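You operate a simulated robot arm through the tools that you are given. There is no shell and no other tool. Be economical: measure what you need, move in short steps, check, and stop when the job is done.

The job below is to be done with a simulated two-armed robot. You get a single attempt, and the scene is never put back.

JOB
Send the air to the outlet on the air card, and only there.
Fine: open its lever and shut the other; then open the grey valve lever, see the orange vane lift and shut it again.
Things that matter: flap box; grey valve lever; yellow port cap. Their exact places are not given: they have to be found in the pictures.

Only the result counts: the job must be done as asked and must still hold three seconds after the hand-in. Knocking over, shifting, dropping, spilling or breaking anything else fails it.

ROBOT AND FRAMES
Two 7-joint arms with two-finger parallel grippers on one trunk, on a base that drives. Base frame: it is fixed to the floor where the robot stands at the start and does not move with it; the origin is under the middle of the robot, x ahead of it, y to its left, z up. Units: mm, degrees, N and s.
The left shoulder is at the start at [124, 171, 1162], the right one opposite. With the tool pointing down near the work surface each hand reaches from about 440 to 920 mm from the robot's upright axis, wherever it stands, measured 20 degrees to its own side. Places, roughly: flap box [600, -100, 900]; grey valve lever [400, -300, 800]. Payload 4.4 kg a hand.
Tool frame (each hand has its own): the origin (TCP) lies between the finger pads and is the grasp point; the fingertips stand 23 mm ahead of it; z points along the fingers, y is the line along which they close. The gripper opens to 94 mm. The fingers are 38 mm wide and 10 mm thick; the gripper's body (54 by 96 mm) begins 39 mm behind the TCP.
Orientation is that of the tool frame in the base frame, as [roll, pitch, yaw] about the fixed x, y, z axes, in that order (R = Rz(yaw) Ry(pitch) Rx(roll)). With the fingers straight down and closing along the base's y, the tool's x points along the base's -x, its y along +y and its z along -z.

CONTROLS
- The arms move only by the tool nudge_tool. It takes "left_plan", "right_plan" or both (then of equal length, played together; a hand with none holds still); each is a list that holds one entry, the list of rows, each a list of 7 numbers: the shift along the base's x, y, z in mm, then the turn, a rotation vector about the base's x, y, z in degrees, then the gripper command, from -1 (fully open) to 1 (shut), values between in proportion. In form: [[[tx, ty, tz, wx, wy, wz, jaw], ...]]. A call has 1 to 8 rows; each row shifts and turns the commanded pose from where the row before left it. A row lasts 0.2 s, in which the tool goes at most 50 mm and 8.6 degrees; a call with a longer step from one row to the next is refused whole, and so is a gripper value outside its range. A pose out of reach is approached as far as the arm can. The call stops where the force on the tool passes 40 N (or 10 N more than at its start, if that is more) or the arm is blocked; 0.2 s more then pass. Each finger travels about 72 mm/s and halts on what it meets, pressing with about 24 N; the grip force reading is that of the motor and also rises with nothing between the fingers. The clock runs only during rows and for 0.2 s after the last one: add rows that do not move to give the fingers time. It gives the time, the measured TCP pose, the force on the tool (base axes), the opening and the grip force at its end, in the units of the frame above (readings bear some noise), with the torque about the TCP (base axes, N m) and any sound that the robot's microphone picked up.
- Cameras (640 x 400 px; columns grow to the right, rows downward): "scene" is now at [221.2, -51.1, 1295.7]; the picture's right is [-0.60, -0.80, 0.00], its down [-0.50, 0.37, -0.78] and it looks along [0.63, -0.47, -0.62] (base axes); focal length 214 px, centre (320, 200). "left" rides on the left gripper at [86, -16, -75] in its tool frame; the picture's right is [0.18, 0.98, 0.00], its down [-0.58, 0.11, -0.81] and it looks along [-0.79, 0.15, 0.59] (tool axes); focal length 243 px, centre (320, 200). "right" rides on the right gripper at [86, 16, -74] in its tool frame; the picture's right is [-0.18, 0.98, 0.00], its down [-0.58, -0.11, -0.81] and it looks along [-0.79, -0.15, 0.59] (tool axes); focal length 243 px, centre (320, 200).
- camera(camera): a new picture of that camera. No time passes.
- raise_lower(by): slides the trunk up (or, below 0, down) by that many mm; the arms and the scene camera ride with it, the base frame stays. It gives what a move gives, with no picture.
- steer(legs): drives the robot by 1 to 6 legs, each [ahead, left, turn to the left] in mm, mm and degrees, along the robot's own axes; the way and the turn of a leg run together, so that a leg with both is an arc; at most 1500 mm and 180 degrees a leg. The arms and the cameras ride along, it lands a little off, and it stops where it bumps. It gives what a move gives.
- aim_head(pan, tilt): turns the head with the scene camera to pan (to the left, within 80 degrees either way) and tilt (down, from -29 to 69), counted from straight ahead of the robot. It gives what a move gives.
- measure_at(camera, pixels): for up to 12 pixels [column, row] of the newest picture of that camera ("zoom" is the newest enlarged one), the place [x, y, z] in the base frame of the surface seen there, good to about 2 mm. No time passes.
- zoom(camera, box): a new picture of the part [left, top, right, bottom] of that camera's present view, enlarged. No time passes.
- finish_job(): hands the job in; it is judged then, once.

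Keep the steps short. Do not move on a guess: measure, check each grasp and each placing, and mend mistakes. In all there are 80 turns and 78 pictures (those below and enlarged ones count). Leave the grippers open and the arms clear of the work at the hand-in unless told otherwise, and finish with a single line.

The tools are called after ">>>" by a JSON object that holds its "method" and its "body". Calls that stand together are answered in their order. nudge_tool: Moves the arms, as the interface text tells. Its arguments: {"type":"object","properties":{"left_plan":{"type":"array","items":{"type":"array","items":{"type":"array","items":{"type":"number"}}}},"right_plan":{"type":"array","items":{"type":"array","items":{"type":"array","items":{"type":"number"}}}}},"required":[]} The other tools are called the same way: raise_lower (by) slides the trunk up or down; steer (legs) drives the base; aim_head (pan, tilt) turns the head that bears the scene camera; camera (camera) takes a picture; measure_at (camera, pixels) gives the place of the surface under pixels of a picture; zoom (camera, box) takes an enlarged picture of a part of a camera's view; finish_job () hands the job in.

At the start:

```text
t: 0.0
left_tool_pos: [606.6, 25.1, 1280.8]
left_orientation: [180.0, 0.0, -180.0]
left_force: [0.5, 0.1, 0.0]
left_wrist_torque: [0.01, -0.01, 0.01]
left_finger_gap: 93.9
left_gripper_force: 0.0
right_tool_pos: [326.6, -438.0, 1189.7]
right_orientation: [-180.0, 0.0, 179.9]
right_force: [0.0, 0.9, 0.5]
right_wrist_torque: [-0.01, 0.04, -0.02]
right_finger_gap: 94.2
right_gripper_force: 0.1
trunk travel left (down, up): [-175.0, 213.0]
robot x, y, heading: [-1.1, 1.8, -0.1]
head pan, tilt: [-36.6, 38.5]
```

scene: 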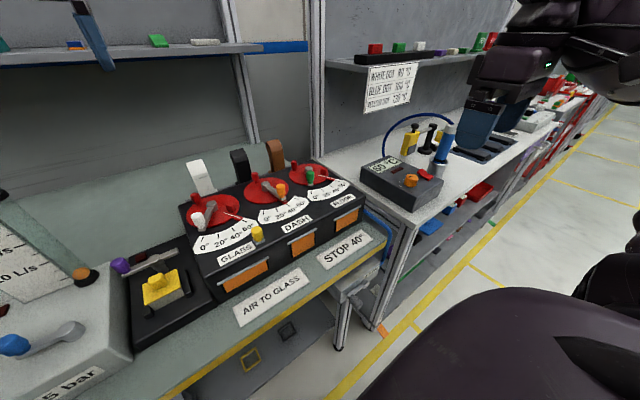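
right: 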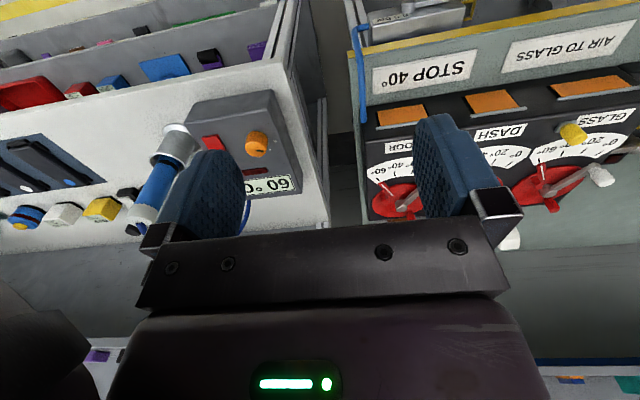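
left: 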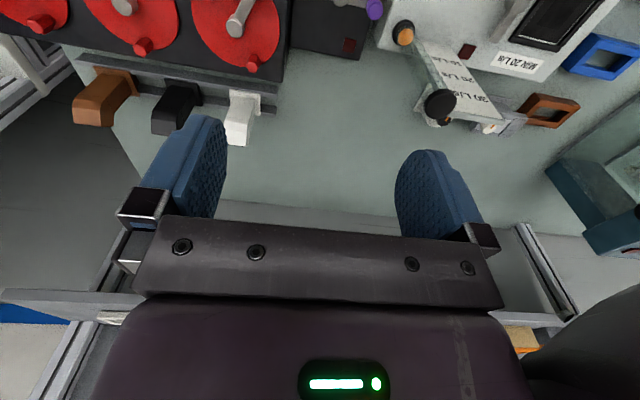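

I see a black box with three dials (GLASS, DASH, FLOOR) and cards "AIR TO GLASS" and "STOP 40°". First I take enlarged views of the box and of the left part.

>>> {"method": "zoom", "body": {"camera": "scene", "box": [160, 130, 400, 330]}}

>>> {"method": "zoom", "body": {"camera": "scene", "box": [0, 200, 240, 400]}}

>>> {"method": "aim_head", "body": {"pan": 0, "tilt": 45}}

>>> {"method": "camera", "body": {"camera": "scene"}}

```text
2.00 times, centred on (280, 230) of scene
```

zoom: 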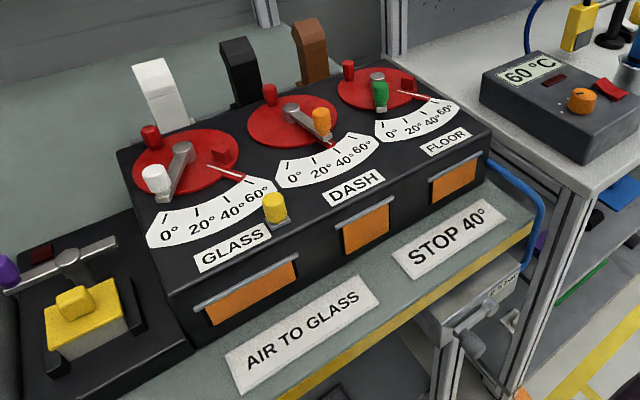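

```text
2.00 times, centred on (120, 300) of scene
```

zoom: 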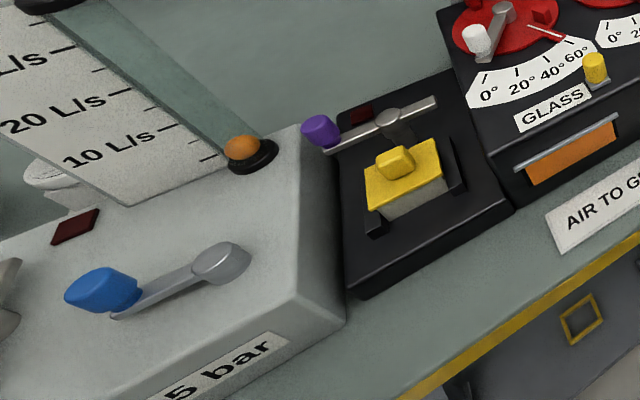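

```text
t: 1.0
left_tool_pos: [607.3, 25.4, 1279.8]
left_orientation: [179.9, 0.0, 179.9]
left_force: [-0.8, 0.8, 0.5]
left_wrist_torque: [-0.02, -0.04, -0.01]
left_finger_gap: 94.1
left_gripper_force: 0.1
right_tool_pos: [326.6, -437.8, 1190.0]
right_orientation: [-180.0, 0.0, -180.0]
right_force: [-0.3, 0.1, -0.3]
right_wrist_torque: [0.02, 0.01, 0.04]
right_finger_gap: 94.0
right_gripper_force: 0.1
trunk travel left (down, up): [-175.0, 213.0]
robot x, y, heading: [-0.2, -1.2, 0.1]
head pan, tilt: [0.0, 45.0]
```

```text
72 pictures are left
```

scene: 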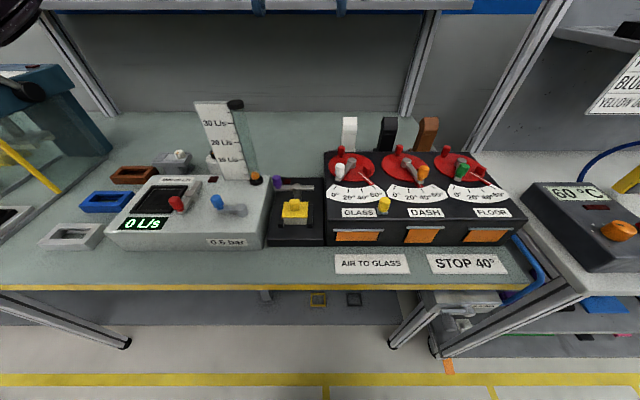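

The head now looks straight on. Next, enlarged views of the flap box, the left block and the thing under the bench edge near (450,310).

>>> {"method": "zoom", "body": {"camera": "scene", "box": [320, 110, 540, 250]}}

>>> {"method": "zoom", "body": {"camera": "scene", "box": [400, 230, 560, 350]}}

>>> {"method": "zoom", "body": {"camera": "scene", "box": [100, 90, 340, 260]}}

>>> {"method": "measure_at", "body": {"camera": "scene", "pixels": [[384, 205], [339, 170], [423, 173], [460, 171], [352, 163], [450, 318], [340, 150], [297, 208], [279, 184], [358, 236], [424, 236], [485, 236]]}}

```text
2.86 times, centred on (430, 180) of scene
```

zoom: 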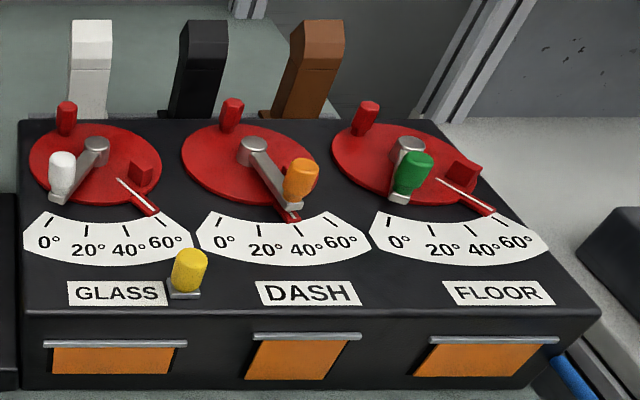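

```text
3.33 times, centred on (480, 290) of scene
```

zoom: 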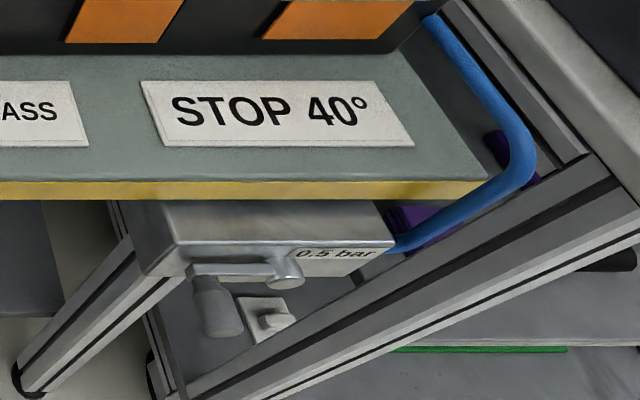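

```text
2.35 times, centred on (220, 175) of scene
```

zoom: 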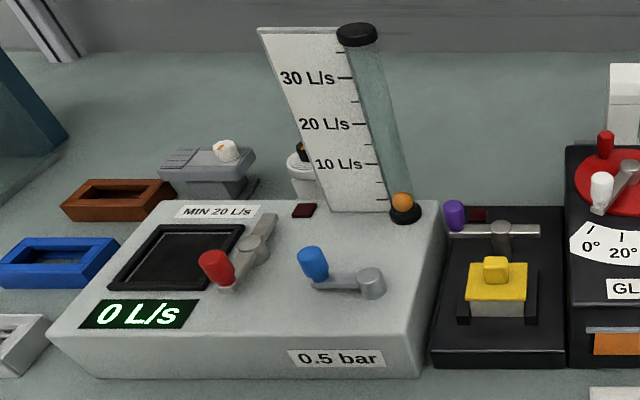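

```text
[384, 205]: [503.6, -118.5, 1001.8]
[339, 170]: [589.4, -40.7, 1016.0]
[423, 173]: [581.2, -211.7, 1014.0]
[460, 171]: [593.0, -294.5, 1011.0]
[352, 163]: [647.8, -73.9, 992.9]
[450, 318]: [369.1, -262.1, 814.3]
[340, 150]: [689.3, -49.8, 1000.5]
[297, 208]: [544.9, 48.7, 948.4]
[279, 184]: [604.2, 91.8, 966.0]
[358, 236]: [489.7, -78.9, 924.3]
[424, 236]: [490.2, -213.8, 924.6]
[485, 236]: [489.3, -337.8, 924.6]
```

The valve lever sits on a small "0.5 bar" box under the bench, and the red discs carry stops and pointers. I zoom closer on the dials and the cap.

>>> {"method": "zoom", "body": {"camera": "scene", "box": [320, 140, 400, 220]}}

>>> {"method": "zoom", "body": {"camera": "scene", "box": [375, 140, 455, 220]}}

>>> {"method": "zoom", "body": {"camera": "scene", "box": [430, 140, 510, 220]}}

```text
5.00 times, centred on (360, 180) of scene
```

zoom: 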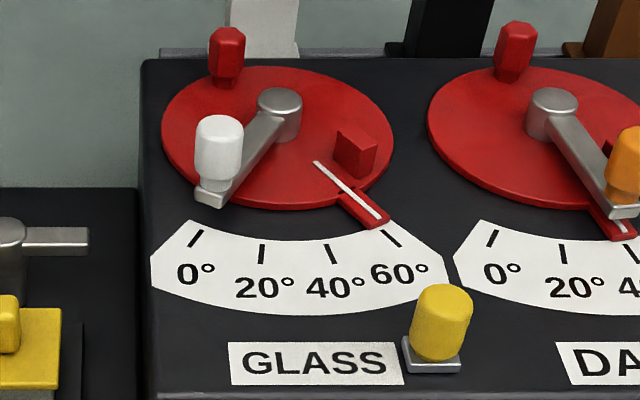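

```text
5.00 times, centred on (415, 180) of scene
```

zoom: 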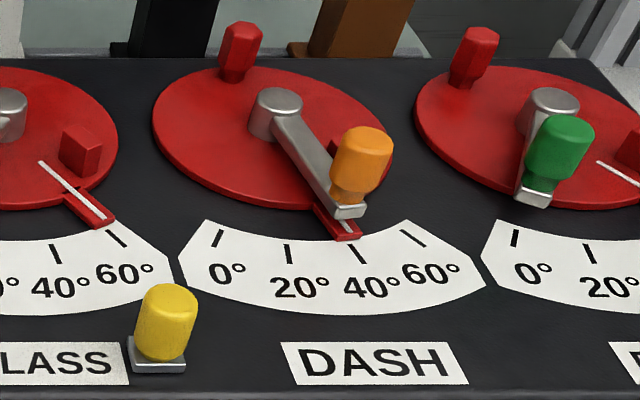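

```text
5.00 times, centred on (470, 180) of scene
```

zoom: 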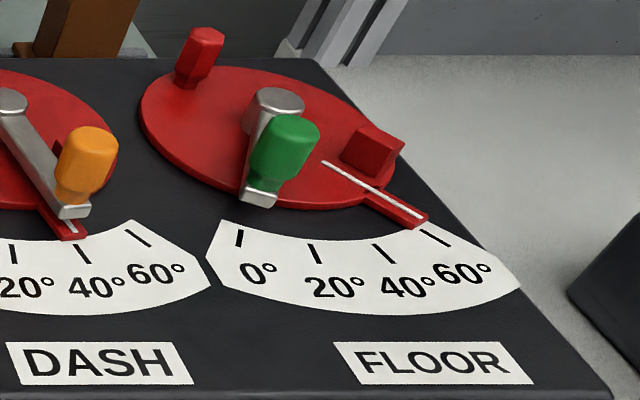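

Readings: white (GLASS) lever at 0°, orange (DASH) at about 40° against its stop, green (FLOOR) at 0°. I measure the hubs, knobs and scale marks in the last picture sets, starting with a GLASS zoom.

>>> {"method": "measure_at", "body": {"camera": "zoom", "pixels": [[277, 96], [290, 125], [258, 200], [285, 160], [240, 237], [314, 253], [383, 253], [435, 238], [78, 150], [88, 130], [72, 212], [8, 100]]}}

>>> {"method": "zoom", "body": {"camera": "scene", "box": [320, 140, 400, 220]}}

>>> {"method": "measure_at", "body": {"camera": "zoom", "pixels": [[277, 97], [218, 120], [218, 160], [208, 198], [195, 239], [262, 255], [332, 254], [394, 239], [375, 222], [354, 140], [440, 295], [226, 38]]}}

```text
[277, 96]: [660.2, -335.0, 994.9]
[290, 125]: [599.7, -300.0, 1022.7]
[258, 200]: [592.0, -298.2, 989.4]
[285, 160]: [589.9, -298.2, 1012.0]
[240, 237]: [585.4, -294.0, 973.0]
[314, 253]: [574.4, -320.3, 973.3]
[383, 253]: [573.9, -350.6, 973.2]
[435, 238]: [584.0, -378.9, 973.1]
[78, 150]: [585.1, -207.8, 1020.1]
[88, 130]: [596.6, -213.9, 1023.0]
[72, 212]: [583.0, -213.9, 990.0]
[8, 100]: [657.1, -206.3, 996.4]
```

```text
5.00 times, centred on (360, 180) of scene
```

zoom: 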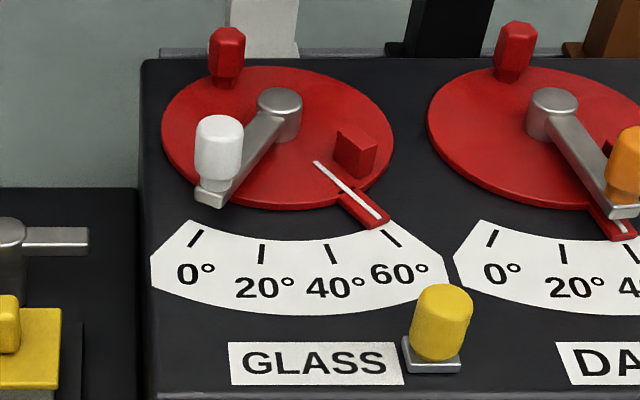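

```text
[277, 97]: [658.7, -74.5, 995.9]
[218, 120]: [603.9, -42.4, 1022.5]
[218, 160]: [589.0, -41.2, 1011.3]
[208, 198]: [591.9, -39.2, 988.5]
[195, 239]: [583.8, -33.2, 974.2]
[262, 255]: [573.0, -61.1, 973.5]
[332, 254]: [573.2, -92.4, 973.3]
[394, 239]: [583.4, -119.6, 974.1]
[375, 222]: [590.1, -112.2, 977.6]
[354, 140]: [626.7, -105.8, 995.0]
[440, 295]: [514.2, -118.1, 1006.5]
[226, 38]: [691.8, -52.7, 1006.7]
```

GLASS hub is about (655,-77), white knob (600,-43, top 1023); 40° puts that knob near y=-90. I close the left fingers and lower them just on the +y side of the white knob.

>>> {"method": "nudge_tool", "body": {"left_plan": [[[0, 0, 0, 0, 0, 0, 1], [0, 0, 0, 0, 0, 0, 1], [-1, -5, -42, 0, 0, 0, 1], [-1, -5, -42, 0, 0, 0, 1], [-1, -5, -42, 0, 0, 0, 1], [-1, -5, -42, 0, 0, 0, 1], [-2, -5, -42, 0, 0, 0, 1], [-1, -6, -42, 0, 0, 0, 1]]]}}

>>> {"method": "zoom", "body": {"camera": "scene", "box": [280, 100, 440, 220]}}

```text
t: 2.8
left_tool_pos: [597.8, -6.2, 1033.6]
left_orientation: [-179.9, 0.4, -179.9]
left_force: [0.5, 0.8, 0.2]
left_wrist_torque: [-0.03, 0.03, -0.02]
left_finger_gap: 0.1
left_gripper_force: 23.9
right_tool_pos: [321.4, -438.6, 1192.0]
right_orientation: [180.0, 0.2, -180.0]
right_force: [0.9, 0.2, -0.4]
right_wrist_torque: [-0.01, -0.02, -0.01]
right_finger_gap: 93.9
right_gripper_force: 0.0
trunk travel left (down, up): [-175.0, 213.0]
robot x, y, heading: [1.1, 0.0, 0.1]
head pan, tilt: [0.0, 45.0]
```

```text
3.33 times, centred on (360, 160) of scene
```

zoom: 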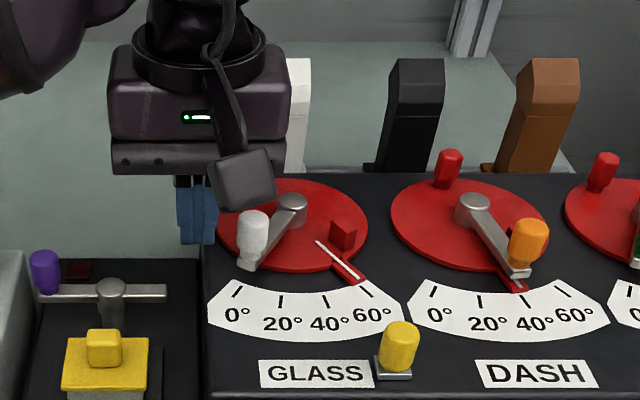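

The fingers are beside the white knob. I lower 8 mm and push toward -y in small steps to y≈-64.

>>> {"method": "nudge_tool", "body": {"left_plan": [[[0, 0, -8, 0, 0, 0, 1], [0, -9, 0, 0, 0, 0, 1], [0, -9, 0, 0, 0, 0, 1], [0, -9, 0, 0, 0, 0, 1], [0, -9, 0, 0, 0, 0, 1], [0, -9, 0, 0, 0, 0, 1], [0, -9, 0, 0, 0, 0, 1], [0, -4, 0, 0, 0, 0, 1]]]}}

>>> {"method": "zoom", "body": {"camera": "scene", "box": [320, 130, 480, 230]}}

```text
t: 4.6
left_tool_pos: [600.0, -61.6, 1021.8]
left_orientation: [180.0, 0.0, -179.9]
left_force: [0.0, 1.1, 0.6]
left_wrist_torque: [0.0, -0.02, -0.01]
left_finger_gap: 0.0
left_gripper_force: 24.0
right_tool_pos: [325.5, -437.4, 1189.9]
right_orientation: [-180.0, -0.1, 180.0]
right_force: [0.2, -0.4, 0.2]
right_wrist_torque: [-0.02, 0.02, 0.0]
right_finger_gap: 94.0
right_gripper_force: 0.1
trunk travel left (down, up): [-175.0, 213.0]
robot x, y, heading: [-1.8, 1.8, -0.1]
head pan, tilt: [0.0, 45.0]
```

```text
4.00 times, centred on (400, 180) of scene
```

zoom: 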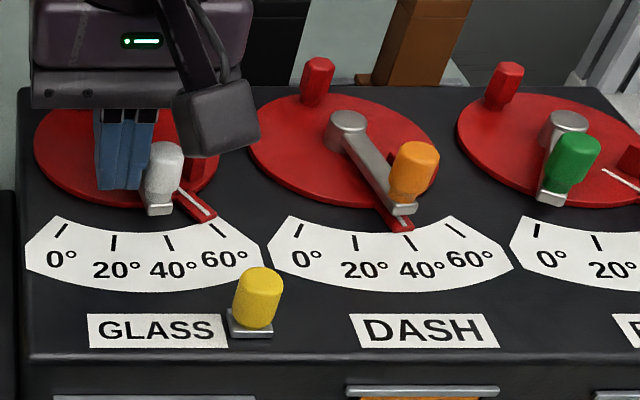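

White lever now reads about 38°. I push 3 mm more, then back off and rise to look.

>>> {"method": "nudge_tool", "body": {"left_plan": [[[0, -4, 0, 0, 0, 0, 1], [0, 0, 0, 0, 0, 0, 1], [0, 12, 0, 0, 0, 0, 1], [0, 15, 25, 0, 0, 0, 1], [0, 0, 45, 0, 0, 0, 1], [0, 0, 45, 0, 0, 0, 1], [0, 0, 45, 0, 0, 0, 1]]]}}

>>> {"method": "zoom", "body": {"camera": "scene", "box": [320, 130, 480, 230]}}

>>> {"method": "measure_at", "body": {"camera": "zoom", "pixels": [[164, 180], [164, 148], [108, 128], [408, 180], [407, 147], [347, 118], [404, 210], [160, 211], [210, 215], [408, 228]]}}

```text
t: 6.2
left_tool_pos: [597.4, -39.9, 1183.4]
left_orientation: [-180.0, 0.2, -179.9]
left_force: [0.3, 0.9, -0.4]
left_wrist_torque: [0.01, -0.02, 0.0]
left_finger_gap: 0.3
left_gripper_force: 24.0
right_tool_pos: [324.9, -437.1, 1189.7]
right_orientation: [179.9, 0.1, -180.0]
right_force: [-0.5, -0.3, 0.1]
right_wrist_torque: [0.0, -0.01, 0.0]
right_finger_gap: 94.1
right_gripper_force: 0.1
trunk travel left (down, up): [-175.0, 213.0]
robot x, y, heading: [1.1, 1.3, -0.0]
head pan, tilt: [0.0, 45.0]
```

```text
4.00 times, centred on (400, 180) of scene
```

zoom: 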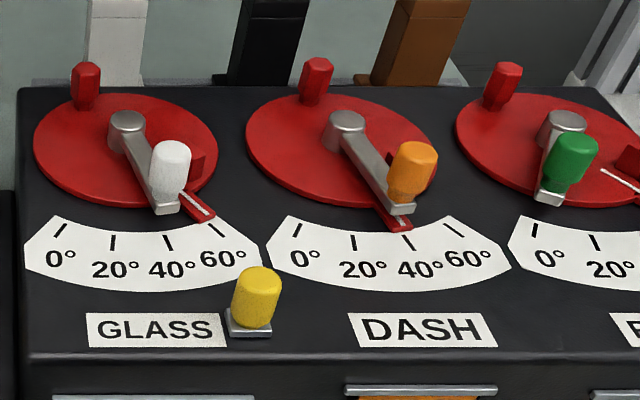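

```text
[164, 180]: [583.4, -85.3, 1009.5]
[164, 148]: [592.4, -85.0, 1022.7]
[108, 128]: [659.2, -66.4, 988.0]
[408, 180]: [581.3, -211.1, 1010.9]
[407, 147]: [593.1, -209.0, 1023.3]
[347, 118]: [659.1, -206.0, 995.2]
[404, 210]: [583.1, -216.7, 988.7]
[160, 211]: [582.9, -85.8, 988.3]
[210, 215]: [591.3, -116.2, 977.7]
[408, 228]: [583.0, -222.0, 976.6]
```

White lever is at about 37–40°, the same opening that DASH had. Now I move the left hand away and bring the closed right fingers over the gap between orange and green knobs.

>>> {"method": "nudge_tool", "body": {"left_plan": [[[0, 20, 20, 0, 0, 0, 1], [0, 30, 20, 0, 0, 0, 1], [0, 30, 20, 0, 0, 0, 1], [0, 30, 20, 0, 0, 0, 1], [0, 20, 0, 0, 0, 0, 1], [0, 0, 0, 0, 0, 0, 1], [0, 0, 0, 0, 0, 0, 1]]], "right_plan": [[[0, 0, 0, 0, 0, 0, 1], [39, 27, 0, 0, 0, 0, 1], [39, 27, 0, 0, 0, 0, 1], [39, 27, 0, 0, 0, 0, 1], [39, 27, 0, 0, 0, 0, 1], [39, 27, 0, 0, 0, 0, 1], [39, 27, 0, 0, 0, 0, 1]]]}}

>>> {"method": "nudge_tool", "body": {"right_plan": [[[38, 23, -20, 0, 0, 0, 1], [0, 0, -40, 0, 0, 0, 1], [0, 0, -40, 0, 0, 0, 1], [0, 0, -40, 0, 0, 0, 1], [0, 0, 0, 0, 0, 0, 1]]]}}

>>> {"method": "zoom", "body": {"camera": "scene", "box": [360, 120, 520, 230]}}

```text
t: 7.8
left_tool_pos: [603.5, 92.7, 1260.8]
left_orientation: [180.0, -0.1, -180.0]
left_force: [-0.1, 1.4, 0.1]
left_wrist_torque: [-0.03, 0.01, 0.0]
left_finger_gap: 0.0
left_gripper_force: 23.8
right_tool_pos: [563.6, -273.4, 1188.6]
right_orientation: [-179.9, -0.1, -179.9]
right_force: [0.4, 0.3, -0.9]
right_wrist_torque: [0.0, 0.0, -0.03]
right_finger_gap: 0.0
right_gripper_force: 23.9
trunk travel left (down, up): [-175.0, 213.0]
robot x, y, heading: [-1.8, 0.6, -0.1]
head pan, tilt: [0.0, 45.0]
```

```text
t: 9.0
left_tool_pos: [599.3, 92.4, 1263.5]
left_orientation: [-180.0, 0.1, 179.9]
left_force: [-0.5, -0.2, 0.9]
left_wrist_torque: [-0.01, -0.02, 0.01]
left_finger_gap: 0.0
left_gripper_force: 23.9
right_tool_pos: [598.9, -253.0, 1054.0]
right_orientation: [180.0, 0.0, -180.0]
right_force: [0.0, 0.0, 0.3]
right_wrist_torque: [-0.01, 0.01, 0.02]
right_finger_gap: 0.0
right_gripper_force: 24.4
trunk travel left (down, up): [-175.0, 213.0]
robot x, y, heading: [2.3, -1.6, 0.1]
head pan, tilt: [0.0, 45.0]
```

```text
3.64 times, centred on (440, 175) of scene
```

zoom: 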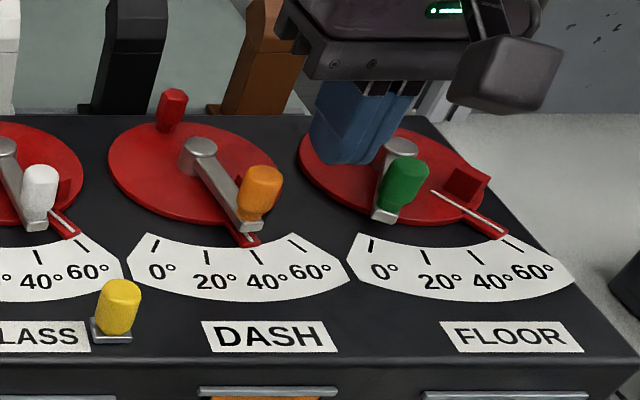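

Fingers sit between orange and green with clearance. I lower 28 mm and push the orange knob toward +y to near 0°.

>>> {"method": "nudge_tool", "body": {"right_plan": [[[0, 0, -28, 0, 0, 0, 1], [0, 9, 0, 0, 0, 0, 1], [0, 9, 0, 0, 0, 0, 1], [0, 9, 0, 0, 0, 0, 1], [0, 9, 0, 0, 0, 0, 1], [0, 9, 0, 0, 0, 0, 1], [0, 7, 0, 0, 0, 0, 1], [0, 4, 0, 0, 0, 0, 1]]]}}

>>> {"method": "nudge_tool", "body": {"right_plan": [[[0, 2, 0, 0, 0, 0, 1], [0, 2, 0, 0, 0, 0, 1]]]}}

>>> {"method": "zoom", "body": {"camera": "scene", "box": [340, 120, 500, 230]}}

```text
t: 10.8
left_tool_pos: [601.4, 91.2, 1262.8]
left_orientation: [179.9, -0.1, 180.0]
left_force: [0.6, -0.2, 0.7]
left_wrist_torque: [0.01, -0.04, 0.02]
left_finger_gap: 0.0
left_gripper_force: 24.1
right_tool_pos: [597.5, -203.9, 1022.5]
right_orientation: [179.9, 0.1, 180.0]
right_force: [0.3, 0.2, 0.4]
right_wrist_torque: [0.01, -0.02, -0.02]
right_finger_gap: 0.0
right_gripper_force: 24.5
right hand out of reach, approached as far as the arm can: row 7
trunk travel left (down, up): [-175.0, 213.0]
robot x, y, heading: [0.8, 2.4, -0.0]
head pan, tilt: [0.0, 45.0]
```

```text
t: 11.4
left_tool_pos: [601.4, 91.1, 1262.7]
left_orientation: [-179.9, 0.0, 180.0]
left_force: [0.2, 0.0, -0.4]
left_wrist_torque: [0.02, -0.01, 0.02]
left_finger_gap: 0.0
left_gripper_force: 24.4
right_tool_pos: [596.0, -203.0, 1024.2]
right_orientation: [-180.0, 0.1, 180.0]
right_force: [-0.1, 0.3, 1.1]
right_wrist_torque: [0.02, -0.01, -0.02]
right_finger_gap: 0.1
right_gripper_force: 23.9
right hand out of reach, approached as far as the arm can: row 2
trunk travel left (down, up): [-175.0, 213.0]
robot x, y, heading: [-1.1, -0.4, -0.1]
head pan, tilt: [0.0, 45.0]
```

```text
3.64 times, centred on (420, 175) of scene
```

zoom: 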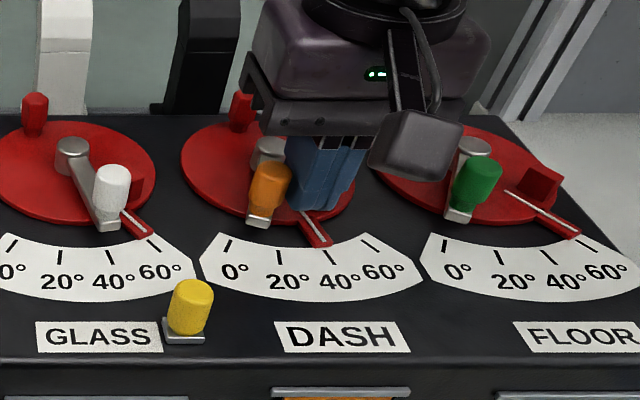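

The right arm runs out of reach at y=-203 with the orange lever still about 8° short. I back off, rise, and drive the base 80 mm to the left.

>>> {"method": "nudge_tool", "body": {"right_plan": [[[0, -15, 0, 0, 0, 0, 1], [0, -18, 0, 0, 0, 0, 1], [0, 0, 45, 0, 0, 0, 1], [0, 0, 45, 0, 0, 0, 1], [0, 0, 30, 0, 0, 0, 1]]]}}

>>> {"method": "steer", "body": {"legs": [[0, 80, 0]]}}

>>> {"method": "zoom", "body": {"camera": "scene", "box": [340, 120, 540, 260]}}

```text
t: 12.6
left_tool_pos: [601.0, 92.7, 1263.5]
left_orientation: [179.9, 0.0, 180.0]
left_force: [0.1, 0.0, 0.0]
left_wrist_torque: [0.02, 0.01, 0.0]
left_finger_gap: 0.0
left_gripper_force: 24.1
right_tool_pos: [595.3, -236.0, 1143.7]
right_orientation: [180.0, 0.1, 180.0]
right_force: [-0.8, -0.6, 0.3]
right_wrist_torque: [-0.01, -0.03, -0.01]
right_finger_gap: 0.1
right_gripper_force: 24.2
trunk travel left (down, up): [-175.0, 213.0]
robot x, y, heading: [-1.4, -4.4, 0.1]
head pan, tilt: [0.0, 45.0]
```

```text
t: 14.0
left_tool_pos: [601.2, 169.4, 1263.7]
left_orientation: [-180.0, 0.0, 179.9]
left_force: [-0.5, 1.6, -0.7]
left_wrist_torque: [0.0, 0.03, -0.02]
left_finger_gap: 0.0
left_gripper_force: 23.7
right_tool_pos: [597.0, -157.2, 1143.4]
right_orientation: [-179.9, 0.1, 179.9]
right_force: [-0.2, 0.2, 0.2]
right_wrist_torque: [0.02, -0.01, 0.02]
right_finger_gap: 0.0
right_gripper_force: 23.8
trunk travel left (down, up): [-175.0, 213.0]
robot x, y, heading: [-2.9, 74.4, -0.0]
head pan, tilt: [0.0, 45.0]
```

```text
2.86 times, centred on (440, 190) of scene
```

zoom: 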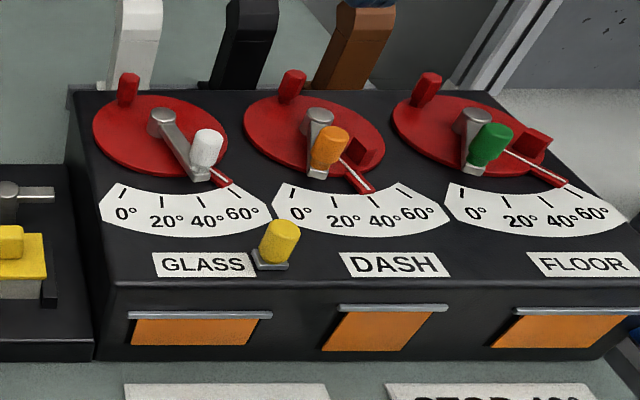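

Robot moved 79 mm left. I bring the right fingers to y≈-235 and lower to z≈1026, then push to y≈-197.

>>> {"method": "nudge_tool", "body": {"right_plan": [[[0, -39, 0, 0, 0, 0, 1], [0, -39, -10, 0, 0, 0, 1], [0, 0, -40, 0, 0, 0, 1], [0, 0, -40, 0, 0, 0, 1], [0, 0, -29, 0, 0, 0, 1], [0, 12, 0, 0, 0, 0, 1], [0, 12, 0, 0, 0, 0, 1], [0, 10, 0, 0, 0, 0, 1]]]}}

>>> {"method": "nudge_tool", "body": {"right_plan": [[[0, 3, 0, 0, 0, 0, 1], [0, 3, 0, 0, 0, 0, 1], [0, 2, 0, 0, 0, 0, 1]]]}}

>>> {"method": "zoom", "body": {"camera": "scene", "box": [360, 130, 480, 220]}}

```text
t: 15.8
left_tool_pos: [601.0, 168.1, 1262.6]
left_orientation: [-180.0, 0.0, -180.0]
left_force: [-1.5, -0.6, 0.7]
left_wrist_torque: [-0.05, 0.03, 0.01]
left_finger_gap: 0.1
left_gripper_force: 24.1
right_tool_pos: [595.5, -199.9, 1024.3]
right_orientation: [180.0, 0.0, 179.9]
right_force: [-0.5, 0.5, -0.5]
right_wrist_torque: [0.01, 0.0, -0.02]
right_finger_gap: 0.2
right_gripper_force: 24.2
trunk travel left (down, up): [-175.0, 213.0]
robot x, y, heading: [-1.8, 79.1, -0.0]
head pan, tilt: [0.0, 45.0]
```

```text
t: 16.6
left_tool_pos: [599.6, 166.8, 1264.1]
left_orientation: [-180.0, 0.1, 179.9]
left_force: [-0.6, -0.4, 0.7]
left_wrist_torque: [0.0, -0.01, 0.01]
left_finger_gap: 0.3
left_gripper_force: 23.8
right_tool_pos: [596.6, -195.2, 1025.3]
right_orientation: [180.0, 0.0, 179.9]
right_force: [-1.6, -8.7, 2.3]
right_wrist_torque: [0.02, -0.02, 0.01]
right_finger_gap: 0.0
right_gripper_force: 23.8
trunk travel left (down, up): [-175.0, 213.0]
robot x, y, heading: [-3.5, 77.4, -0.5]
head pan, tilt: [0.0, 45.0]
```

```text
4.44 times, centred on (420, 175) of scene
```

zoom: 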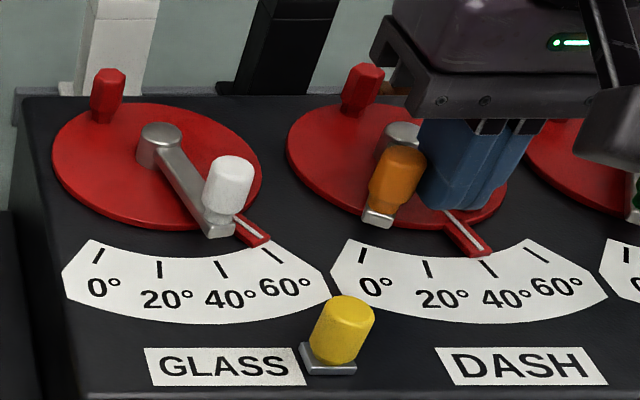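

A contact force of 8.7 N shows the orange lever at its 0° end. I retract the right hand up and back, and check all levers and the under-bench valve.

>>> {"method": "nudge_tool", "body": {"right_plan": [[[0, -15, 0, 0, 0, 0, 1], [0, -18, 0, 0, 0, 0, 1], [0, 0, 45, 0, 0, 0, 1], [0, 0, 45, 0, 0, 0, 1], [-35, -30, 30, 0, 0, 0, 1], [-35, -30, 0, 0, 0, 0, 1], [-35, -30, 0, 0, 0, 0, 1], [-35, -30, 0, 0, 0, 0, 1]]]}}

>>> {"method": "nudge_tool", "body": {"right_plan": [[[-35, -30, 0, 0, 0, 0, 1], [-35, -30, 0, 0, 0, 0, 1], [-35, -30, 0, 0, 0, 0, 1]]]}}

>>> {"method": "aim_head", "body": {"pan": -30, "tilt": 60}}

>>> {"method": "camera", "body": {"camera": "scene"}}

```text
refused: row 5 steps farther than a row can; nothing moved
```

```text
t: 17.4
left_tool_pos: [599.4, 166.2, 1263.6]
left_orientation: [179.9, 0.1, 179.9]
left_force: [-0.3, -1.5, 1.6]
left_wrist_torque: [0.01, 0.01, 0.0]
left_finger_gap: 0.2
left_gripper_force: 24.4
right_tool_pos: [493.3, -284.3, 1026.7]
right_orientation: [180.0, 0.1, -180.0]
right_force: [0.4, -0.2, 0.5]
right_wrist_torque: [0.05, -0.01, -0.01]
right_finger_gap: 0.0
right_gripper_force: 23.8
trunk travel left (down, up): [-175.0, 213.0]
robot x, y, heading: [3.5, 78.7, -0.2]
head pan, tilt: [0.0, 45.0]
```

```text
t: 18.3
left_tool_pos: [600.8, 168.4, 1262.9]
left_orientation: [-179.9, 0.0, 179.8]
left_force: [0.8, 1.1, 0.6]
left_wrist_torque: [0.0, -0.01, -0.03]
left_finger_gap: 0.1
left_gripper_force: 24.4
right_tool_pos: [494.0, -283.6, 1025.9]
right_orientation: [-179.9, 0.0, 179.9]
right_force: [0.1, -0.7, -0.6]
right_wrist_torque: [-0.03, 0.04, -0.01]
right_finger_gap: 0.2
right_gripper_force: 24.4
trunk travel left (down, up): [-175.0, 213.0]
robot x, y, heading: [2.9, 78.6, 0.0]
head pan, tilt: [-30.0, 60.0]
```

```text
57 pictures are left
```

scene: 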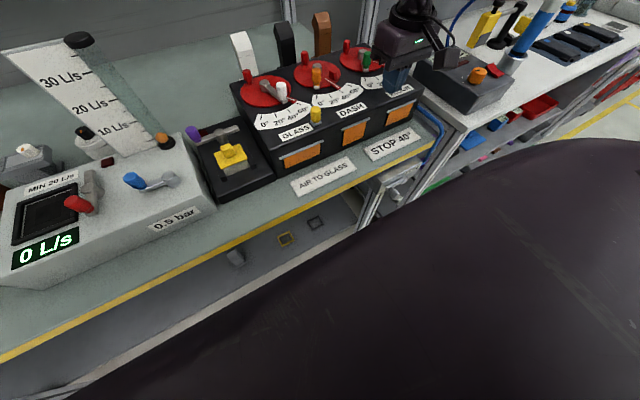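

The first retract was refused, so the hand slid out diagonally at z 1026; it felt no force, and I will check the green knob. Now I raise the right hand and bring it back toward the robot.

>>> {"method": "nudge_tool", "body": {"right_plan": [[[0, 0, 45, 0, 0, 0, 1], [0, 0, 45, 0, 0, 0, 1], [0, -20, 40, 0, 0, 0, -1], [-25, -35, 0, 0, 0, 0, -1], [-30, -35, 0, 0, 0, 0, -1], [-30, -35, 0, 0, 0, 0, -1], [-30, -35, 0, 0, 0, 0, -1], [-30, -35, 0, 0, 0, 0, -1]]]}}

>>> {"method": "zoom", "body": {"camera": "scene", "box": [230, 20, 430, 180]}}

>>> {"method": "zoom", "body": {"camera": "scene", "box": [340, 120, 460, 220]}}

```text
t: 20.1
left_tool_pos: [600.3, 169.2, 1263.1]
left_orientation: [-180.0, 0.1, 180.0]
left_force: [-0.7, -0.3, 1.1]
left_wrist_torque: [0.0, -0.02, -0.04]
left_finger_gap: 0.0
left_gripper_force: 24.4
right_tool_pos: [343.4, -478.8, 1153.7]
right_orientation: [-180.0, 0.1, 180.0]
right_force: [-0.3, -0.4, 0.4]
right_wrist_torque: [-0.01, -0.01, -0.01]
right_finger_gap: 94.2
right_gripper_force: 0.1
trunk travel left (down, up): [-175.0, 213.0]
robot x, y, heading: [3.3, 78.3, -0.1]
head pan, tilt: [-30.0, 60.0]
```

```text
2.50 times, centred on (330, 100) of scene
```

zoom: 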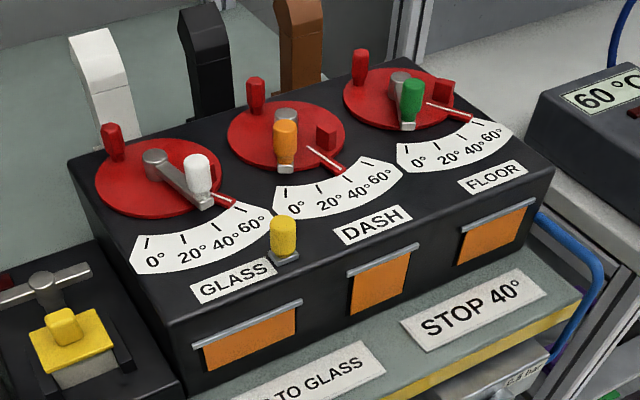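

```text
4.00 times, centred on (400, 170) of scene
```

zoom: 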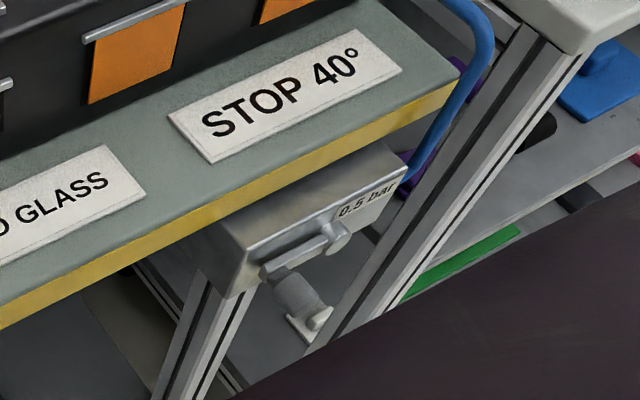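

All levers look right: GLASS about 37°, DASH and FLOOR at 0°. Now I measure the valve lever: hub near (335,237), knob near (300,295) of this zoom, and get a right-hand view.

>>> {"method": "measure_at", "body": {"camera": "zoom", "pixels": [[338, 238], [330, 222], [305, 248], [270, 270], [295, 290], [312, 305], [300, 280], [318, 320], [225, 250], [380, 150], [375, 200], [330, 170]]}}

>>> {"method": "camera", "body": {"camera": "right"}}

```text
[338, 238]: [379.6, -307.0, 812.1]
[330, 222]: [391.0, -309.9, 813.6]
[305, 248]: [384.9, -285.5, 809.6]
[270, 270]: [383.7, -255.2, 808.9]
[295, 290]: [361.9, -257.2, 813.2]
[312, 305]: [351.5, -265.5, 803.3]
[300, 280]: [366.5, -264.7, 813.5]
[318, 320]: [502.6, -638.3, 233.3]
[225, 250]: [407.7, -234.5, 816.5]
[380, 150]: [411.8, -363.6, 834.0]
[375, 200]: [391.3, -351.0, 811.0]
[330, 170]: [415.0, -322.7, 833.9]
```

```text
54 pictures are left
```

right: 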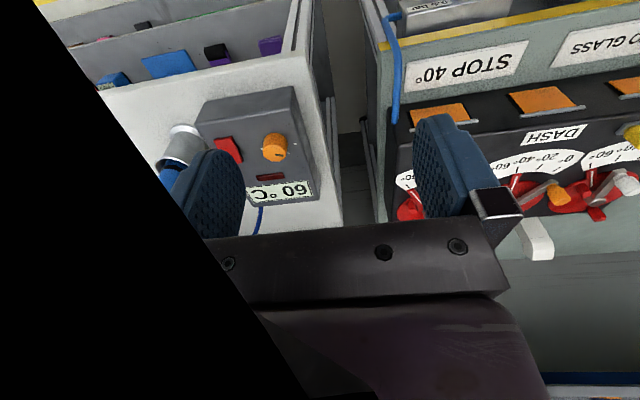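

The valve hub is at about (385,-308,808); its knob points toward the robot at (360,-262,805). I lower the right hand in front of the bench to look at it with the right camera.

>>> {"method": "nudge_tool", "body": {"right_plan": [[[-10, 30, -38, 0, 0, 0, -1], [-10, 30, -38, 0, 0, 0, -1], [-11, 30, -37, 0, 0, 0, -1], [-11, 30, -37, 0, 0, 0, -1], [-11, 29, -37, 0, 0, 0, -1], [0, 0, -37, 0, 0, 0, -1]]]}}

>>> {"method": "camera", "body": {"camera": "right"}}

>>> {"method": "camera", "body": {"camera": "scene"}}

```text
t: 21.5
left_tool_pos: [601.3, 168.5, 1262.4]
left_orientation: [-180.0, -0.1, -180.0]
left_force: [0.3, 0.4, -0.2]
left_wrist_torque: [-0.02, -0.02, -0.01]
left_finger_gap: 0.1
left_gripper_force: 24.4
right_tool_pos: [312.7, -369.1, 984.9]
right_orientation: [180.0, -0.1, 179.9]
right_force: [-0.3, -0.4, -0.7]
right_wrist_torque: [0.02, -0.01, -0.02]
right_finger_gap: 93.9
right_gripper_force: 0.0
right hand out of reach, approached as far as the arm can: row 4, 5
trunk travel left (down, up): [-175.0, 213.0]
robot x, y, heading: [0.0, 76.5, -0.2]
head pan, tilt: [-30.0, 60.0]
```

```text
53 pictures are left
```

right: 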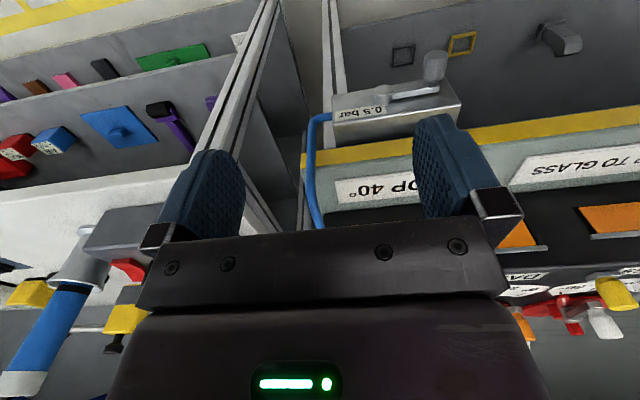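

```text
52 pictures are left
```

scene: 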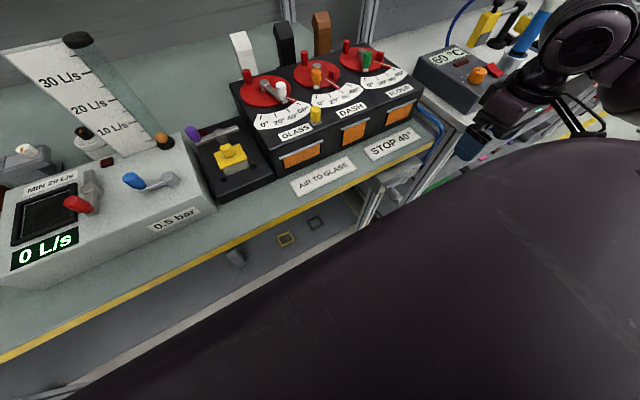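

The hand cannot come closer in this stance. I zoom on the valve in the right camera at (400,100), then back the base away 200 mm.

>>> {"method": "zoom", "body": {"camera": "right", "box": [310, 30, 490, 150]}}

>>> {"method": "measure_at", "body": {"camera": "right", "pixels": [[434, 66], [432, 58], [420, 88], [385, 98], [377, 96], [450, 120], [340, 115], [340, 160], [500, 135], [375, 104]]}}

>>> {"method": "steer", "body": {"legs": [[-200, 0, 0]]}}

```text
3.33 times, centred on (400, 90) of right
```

zoom: 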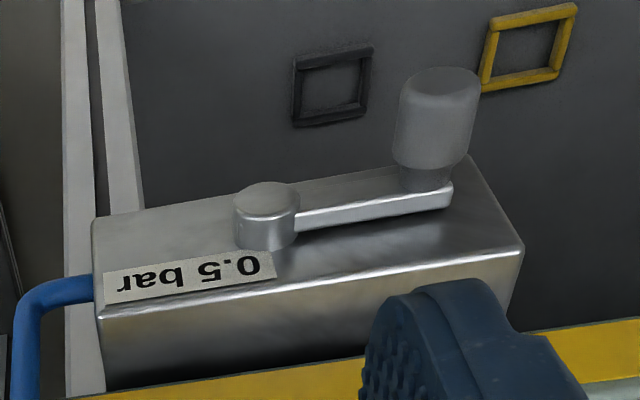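

```text
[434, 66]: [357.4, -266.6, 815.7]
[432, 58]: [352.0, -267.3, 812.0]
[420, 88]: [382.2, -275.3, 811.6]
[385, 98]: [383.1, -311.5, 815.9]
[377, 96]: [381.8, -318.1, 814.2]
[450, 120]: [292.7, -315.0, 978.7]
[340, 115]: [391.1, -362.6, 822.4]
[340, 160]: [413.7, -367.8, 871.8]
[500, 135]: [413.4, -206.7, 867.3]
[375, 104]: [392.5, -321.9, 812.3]
```

```text
t: 23.1
left_tool_pos: [404.9, 167.5, 1261.6]
left_orientation: [180.0, 0.0, 179.8]
left_force: [0.1, 0.4, -0.1]
left_wrist_torque: [0.01, -0.01, 0.0]
left_finger_gap: 0.1
left_gripper_force: 23.4
right_tool_pos: [114.4, -369.2, 985.9]
right_orientation: [180.0, 0.0, 179.9]
right_force: [-0.4, 0.0, 0.5]
right_wrist_torque: [0.0, -0.02, 0.02]
right_finger_gap: 93.9
right_gripper_force: 0.0
trunk travel left (down, up): [-175.0, 213.0]
robot x, y, heading: [-196.7, 80.5, -0.1]
head pan, tilt: [-30.0, 60.0]
```

Valve box face is at x≈392, bench edge at x≈413, the knob centre near (364,-264,804). I bring the right hand, jaws half open (about 50 mm), above the knob.

>>> {"method": "nudge_tool", "body": {"right_plan": [[[40, 17, 0, 0, 0, 0, -0.06], [40, 17, 0, 0, 0, 0, -0.06], [40, 17, -10, 0, 0, 0, -0.06], [40, 18, -20, 0, 0, 0, -0.06], [40, 18, -25, 0, 0, 0, -0.06], [38, 18, -25, 0, 0, 0, -0.06], [0, 0, 0, 0, 0, 0, -0.06]]]}}

>>> {"method": "camera", "body": {"camera": "right"}}

>>> {"method": "camera", "body": {"camera": "scene"}}

```text
refused: row 5 steps farther than a row can; nothing moved
```

```text
50 pictures are left
```

right: 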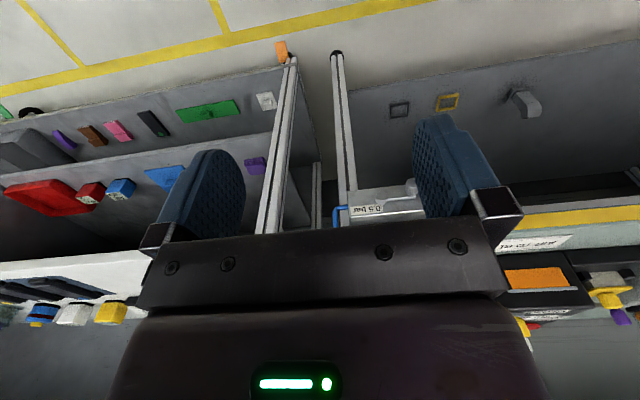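

```text
49 pictures are left
```

scene: 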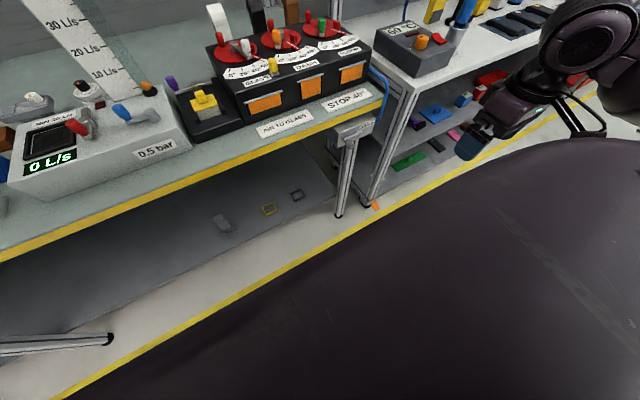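

The row was too long; I repeat with shorter steps.

>>> {"method": "nudge_tool", "body": {"right_plan": [[[34, 15, 0, 0, 0, 0, -0.06], [34, 15, 0, 0, 0, 0, -0.06], [34, 15, -10, 0, 0, 0, -0.06], [34, 15, -15, 0, 0, 0, -0.06], [34, 15, -20, 0, 0, 0, -0.06], [34, 15, -20, 0, 0, 0, -0.06], [33, 15, -20, 0, 0, 0, -0.06], [0, 0, 0, 0, 0, 0, -0.06]]]}}

>>> {"method": "camera", "body": {"camera": "right"}}

>>> {"method": "camera", "body": {"camera": "scene"}}

```text
t: 24.9
left_tool_pos: [405.2, 166.4, 1264.3]
left_orientation: [179.9, 0.1, 179.8]
left_force: [0.0, 0.8, 0.4]
left_wrist_torque: [0.02, 0.0, 0.02]
left_finger_gap: 0.2
left_gripper_force: 24.6
right_tool_pos: [351.9, -264.6, 900.4]
right_orientation: [-180.0, 0.1, 179.9]
right_force: [-0.7, -1.0, -0.2]
right_wrist_torque: [0.01, 0.0, -0.02]
right_finger_gap: 49.8
right_gripper_force: 0.0
trunk travel left (down, up): [-175.0, 213.0]
robot x, y, heading: [-195.3, 80.6, -0.3]
head pan, tilt: [-30.0, 60.0]
```

```text
48 pictures are left
```

right: 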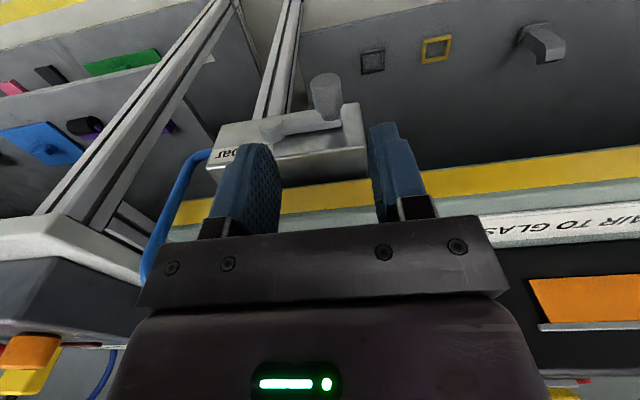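

```text
47 pictures are left
```

scene: 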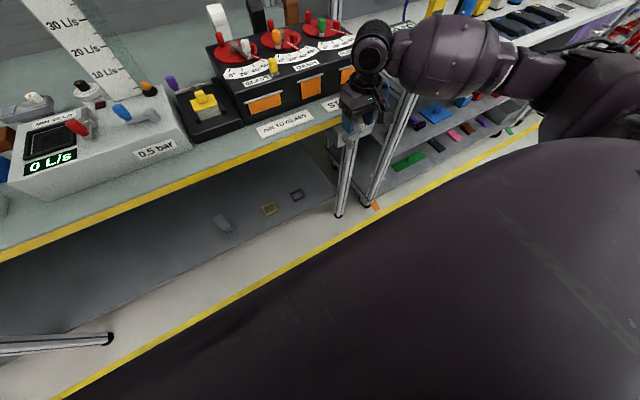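

Hand is right over the knob. I descend toward z=805 watching force.

>>> {"method": "nudge_tool", "body": {"right_plan": [[[0, 0, -20, 0, 0, 0, -0.06], [0, 0, -20, 0, 0, 0, -0.06], [0, 0, -20, 0, 0, 0, -0.06], [0, 0, -20, 0, 0, 0, -0.06], [0, 0, -15, 0, 0, 0, -0.06], [0, 0, 0, 0, 0, 0, -0.06]]]}}

>>> {"method": "camera", "body": {"camera": "right"}}

```text
t: 26.3
left_tool_pos: [404.6, 168.4, 1262.0]
left_orientation: [-180.0, 0.0, 179.8]
left_force: [-0.2, -0.2, -0.6]
left_wrist_torque: [-0.01, 0.0, 0.01]
left_finger_gap: 0.1
left_gripper_force: 23.8
right_tool_pos: [353.6, -263.8, 805.0]
right_orientation: [-179.9, 0.0, 179.8]
right_force: [-0.3, -0.4, 0.2]
right_wrist_torque: [0.04, -0.02, 0.02]
right_finger_gap: 49.8
right_gripper_force: 0.1
trunk travel left (down, up): [-175.0, 213.0]
robot x, y, heading: [-193.7, 78.3, -0.0]
head pan, tilt: [-30.0, 60.0]
```

```text
46 pictures are left
```

right: 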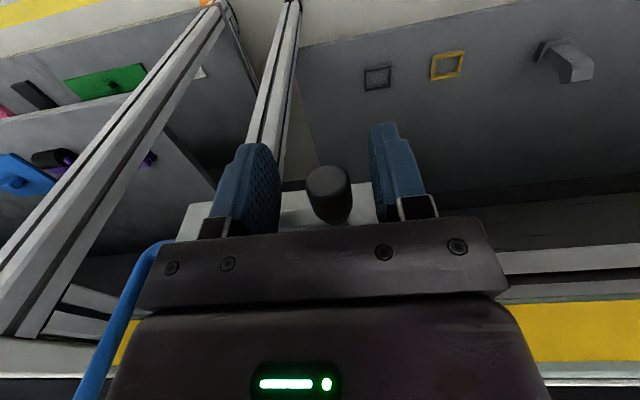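

The knob is centred between the fingers. I close on it.

>>> {"method": "nudge_tool", "body": {"right_plan": [[[0, 0, 0, 0, 0, 0, 1], [0, 0, 0, 0, 0, 0, 1], [0, 0, 0, 0, 0, 0, 1]]]}}

>>> {"method": "zoom", "body": {"camera": "scene", "box": [200, 0, 420, 140]}}

```text
t: 27.1
left_tool_pos: [406.4, 170.3, 1262.4]
left_orientation: [-179.9, 0.0, 179.9]
left_force: [0.2, 0.6, 0.0]
left_wrist_torque: [0.0, -0.02, 0.02]
left_finger_gap: 0.0
left_gripper_force: 24.3
right_tool_pos: [353.3, -260.7, 806.8]
right_orientation: [179.7, 0.0, 180.0]
right_force: [0.5, 22.2, -5.3]
right_wrist_torque: [0.15, -0.38, 0.37]
right_finger_gap: 20.7
right_gripper_force: 45.0
trunk travel left (down, up): [-175.0, 213.0]
robot x, y, heading: [-195.3, 78.6, -0.2]
head pan, tilt: [-30.0, 60.0]
```

```text
2.86 times, centred on (310, 70) of scene
```

zoom: 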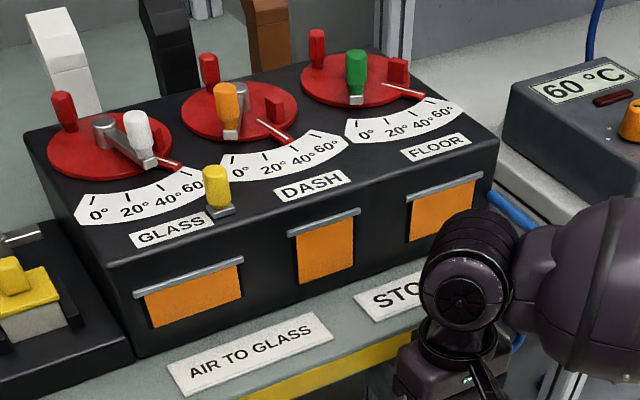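

Gripped (20.7 mm gap), with 22 N side force meaning the knob centre is a few mm to +y. I ease +3 mm in y, then try down slightly.

>>> {"method": "nudge_tool", "body": {"right_plan": [[[0, 4, 0, 0, 0, 0, 1], [0, 0, 0, 0, 0, 0, 1], [0, 0, -4, 0, 0, 0, 1], [0, 0, -4, 0, 0, 0, 1]]]}}

>>> {"method": "zoom", "body": {"camera": "scene", "box": [200, 0, 420, 140]}}

>>> {"method": "camera", "body": {"camera": "right"}}

```text
t: 28.1
left_tool_pos: [404.0, 168.9, 1263.7]
left_orientation: [180.0, 0.0, 179.7]
left_force: [-0.5, -0.1, 0.7]
left_wrist_torque: [0.01, 0.01, -0.04]
left_finger_gap: 0.1
left_gripper_force: 24.3
right_tool_pos: [353.6, -261.0, 800.2]
right_orientation: [-179.7, 0.4, 179.7]
right_force: [3.3, 4.6, 11.6]
right_wrist_torque: [-0.58, -0.56, 0.33]
right_finger_gap: 21.2
right_gripper_force: 44.7
trunk travel left (down, up): [-175.0, 213.0]
robot x, y, heading: [-190.9, 78.5, -0.3]
head pan, tilt: [-30.0, 60.0]
```

```text
2.86 times, centred on (310, 70) of scene
```

zoom: 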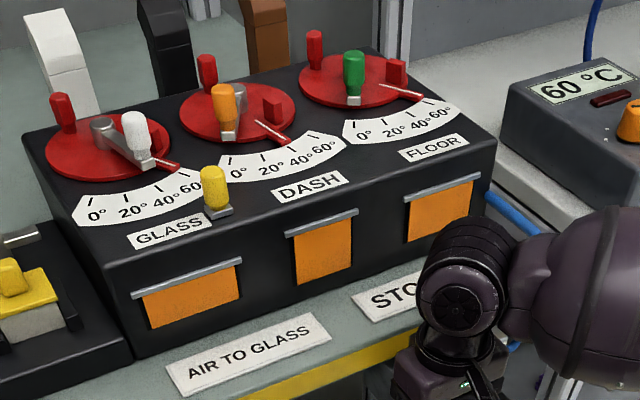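

```text
43 pictures are left
```

right: 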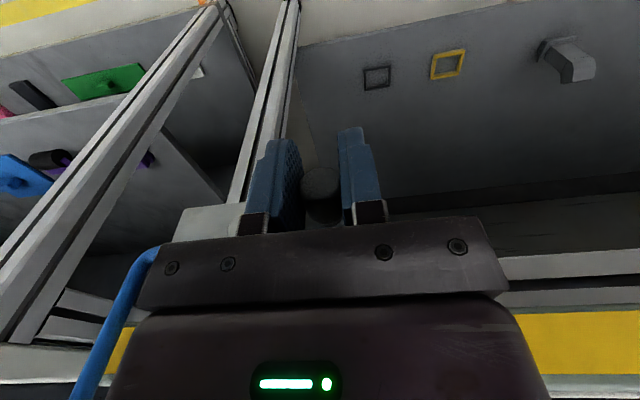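

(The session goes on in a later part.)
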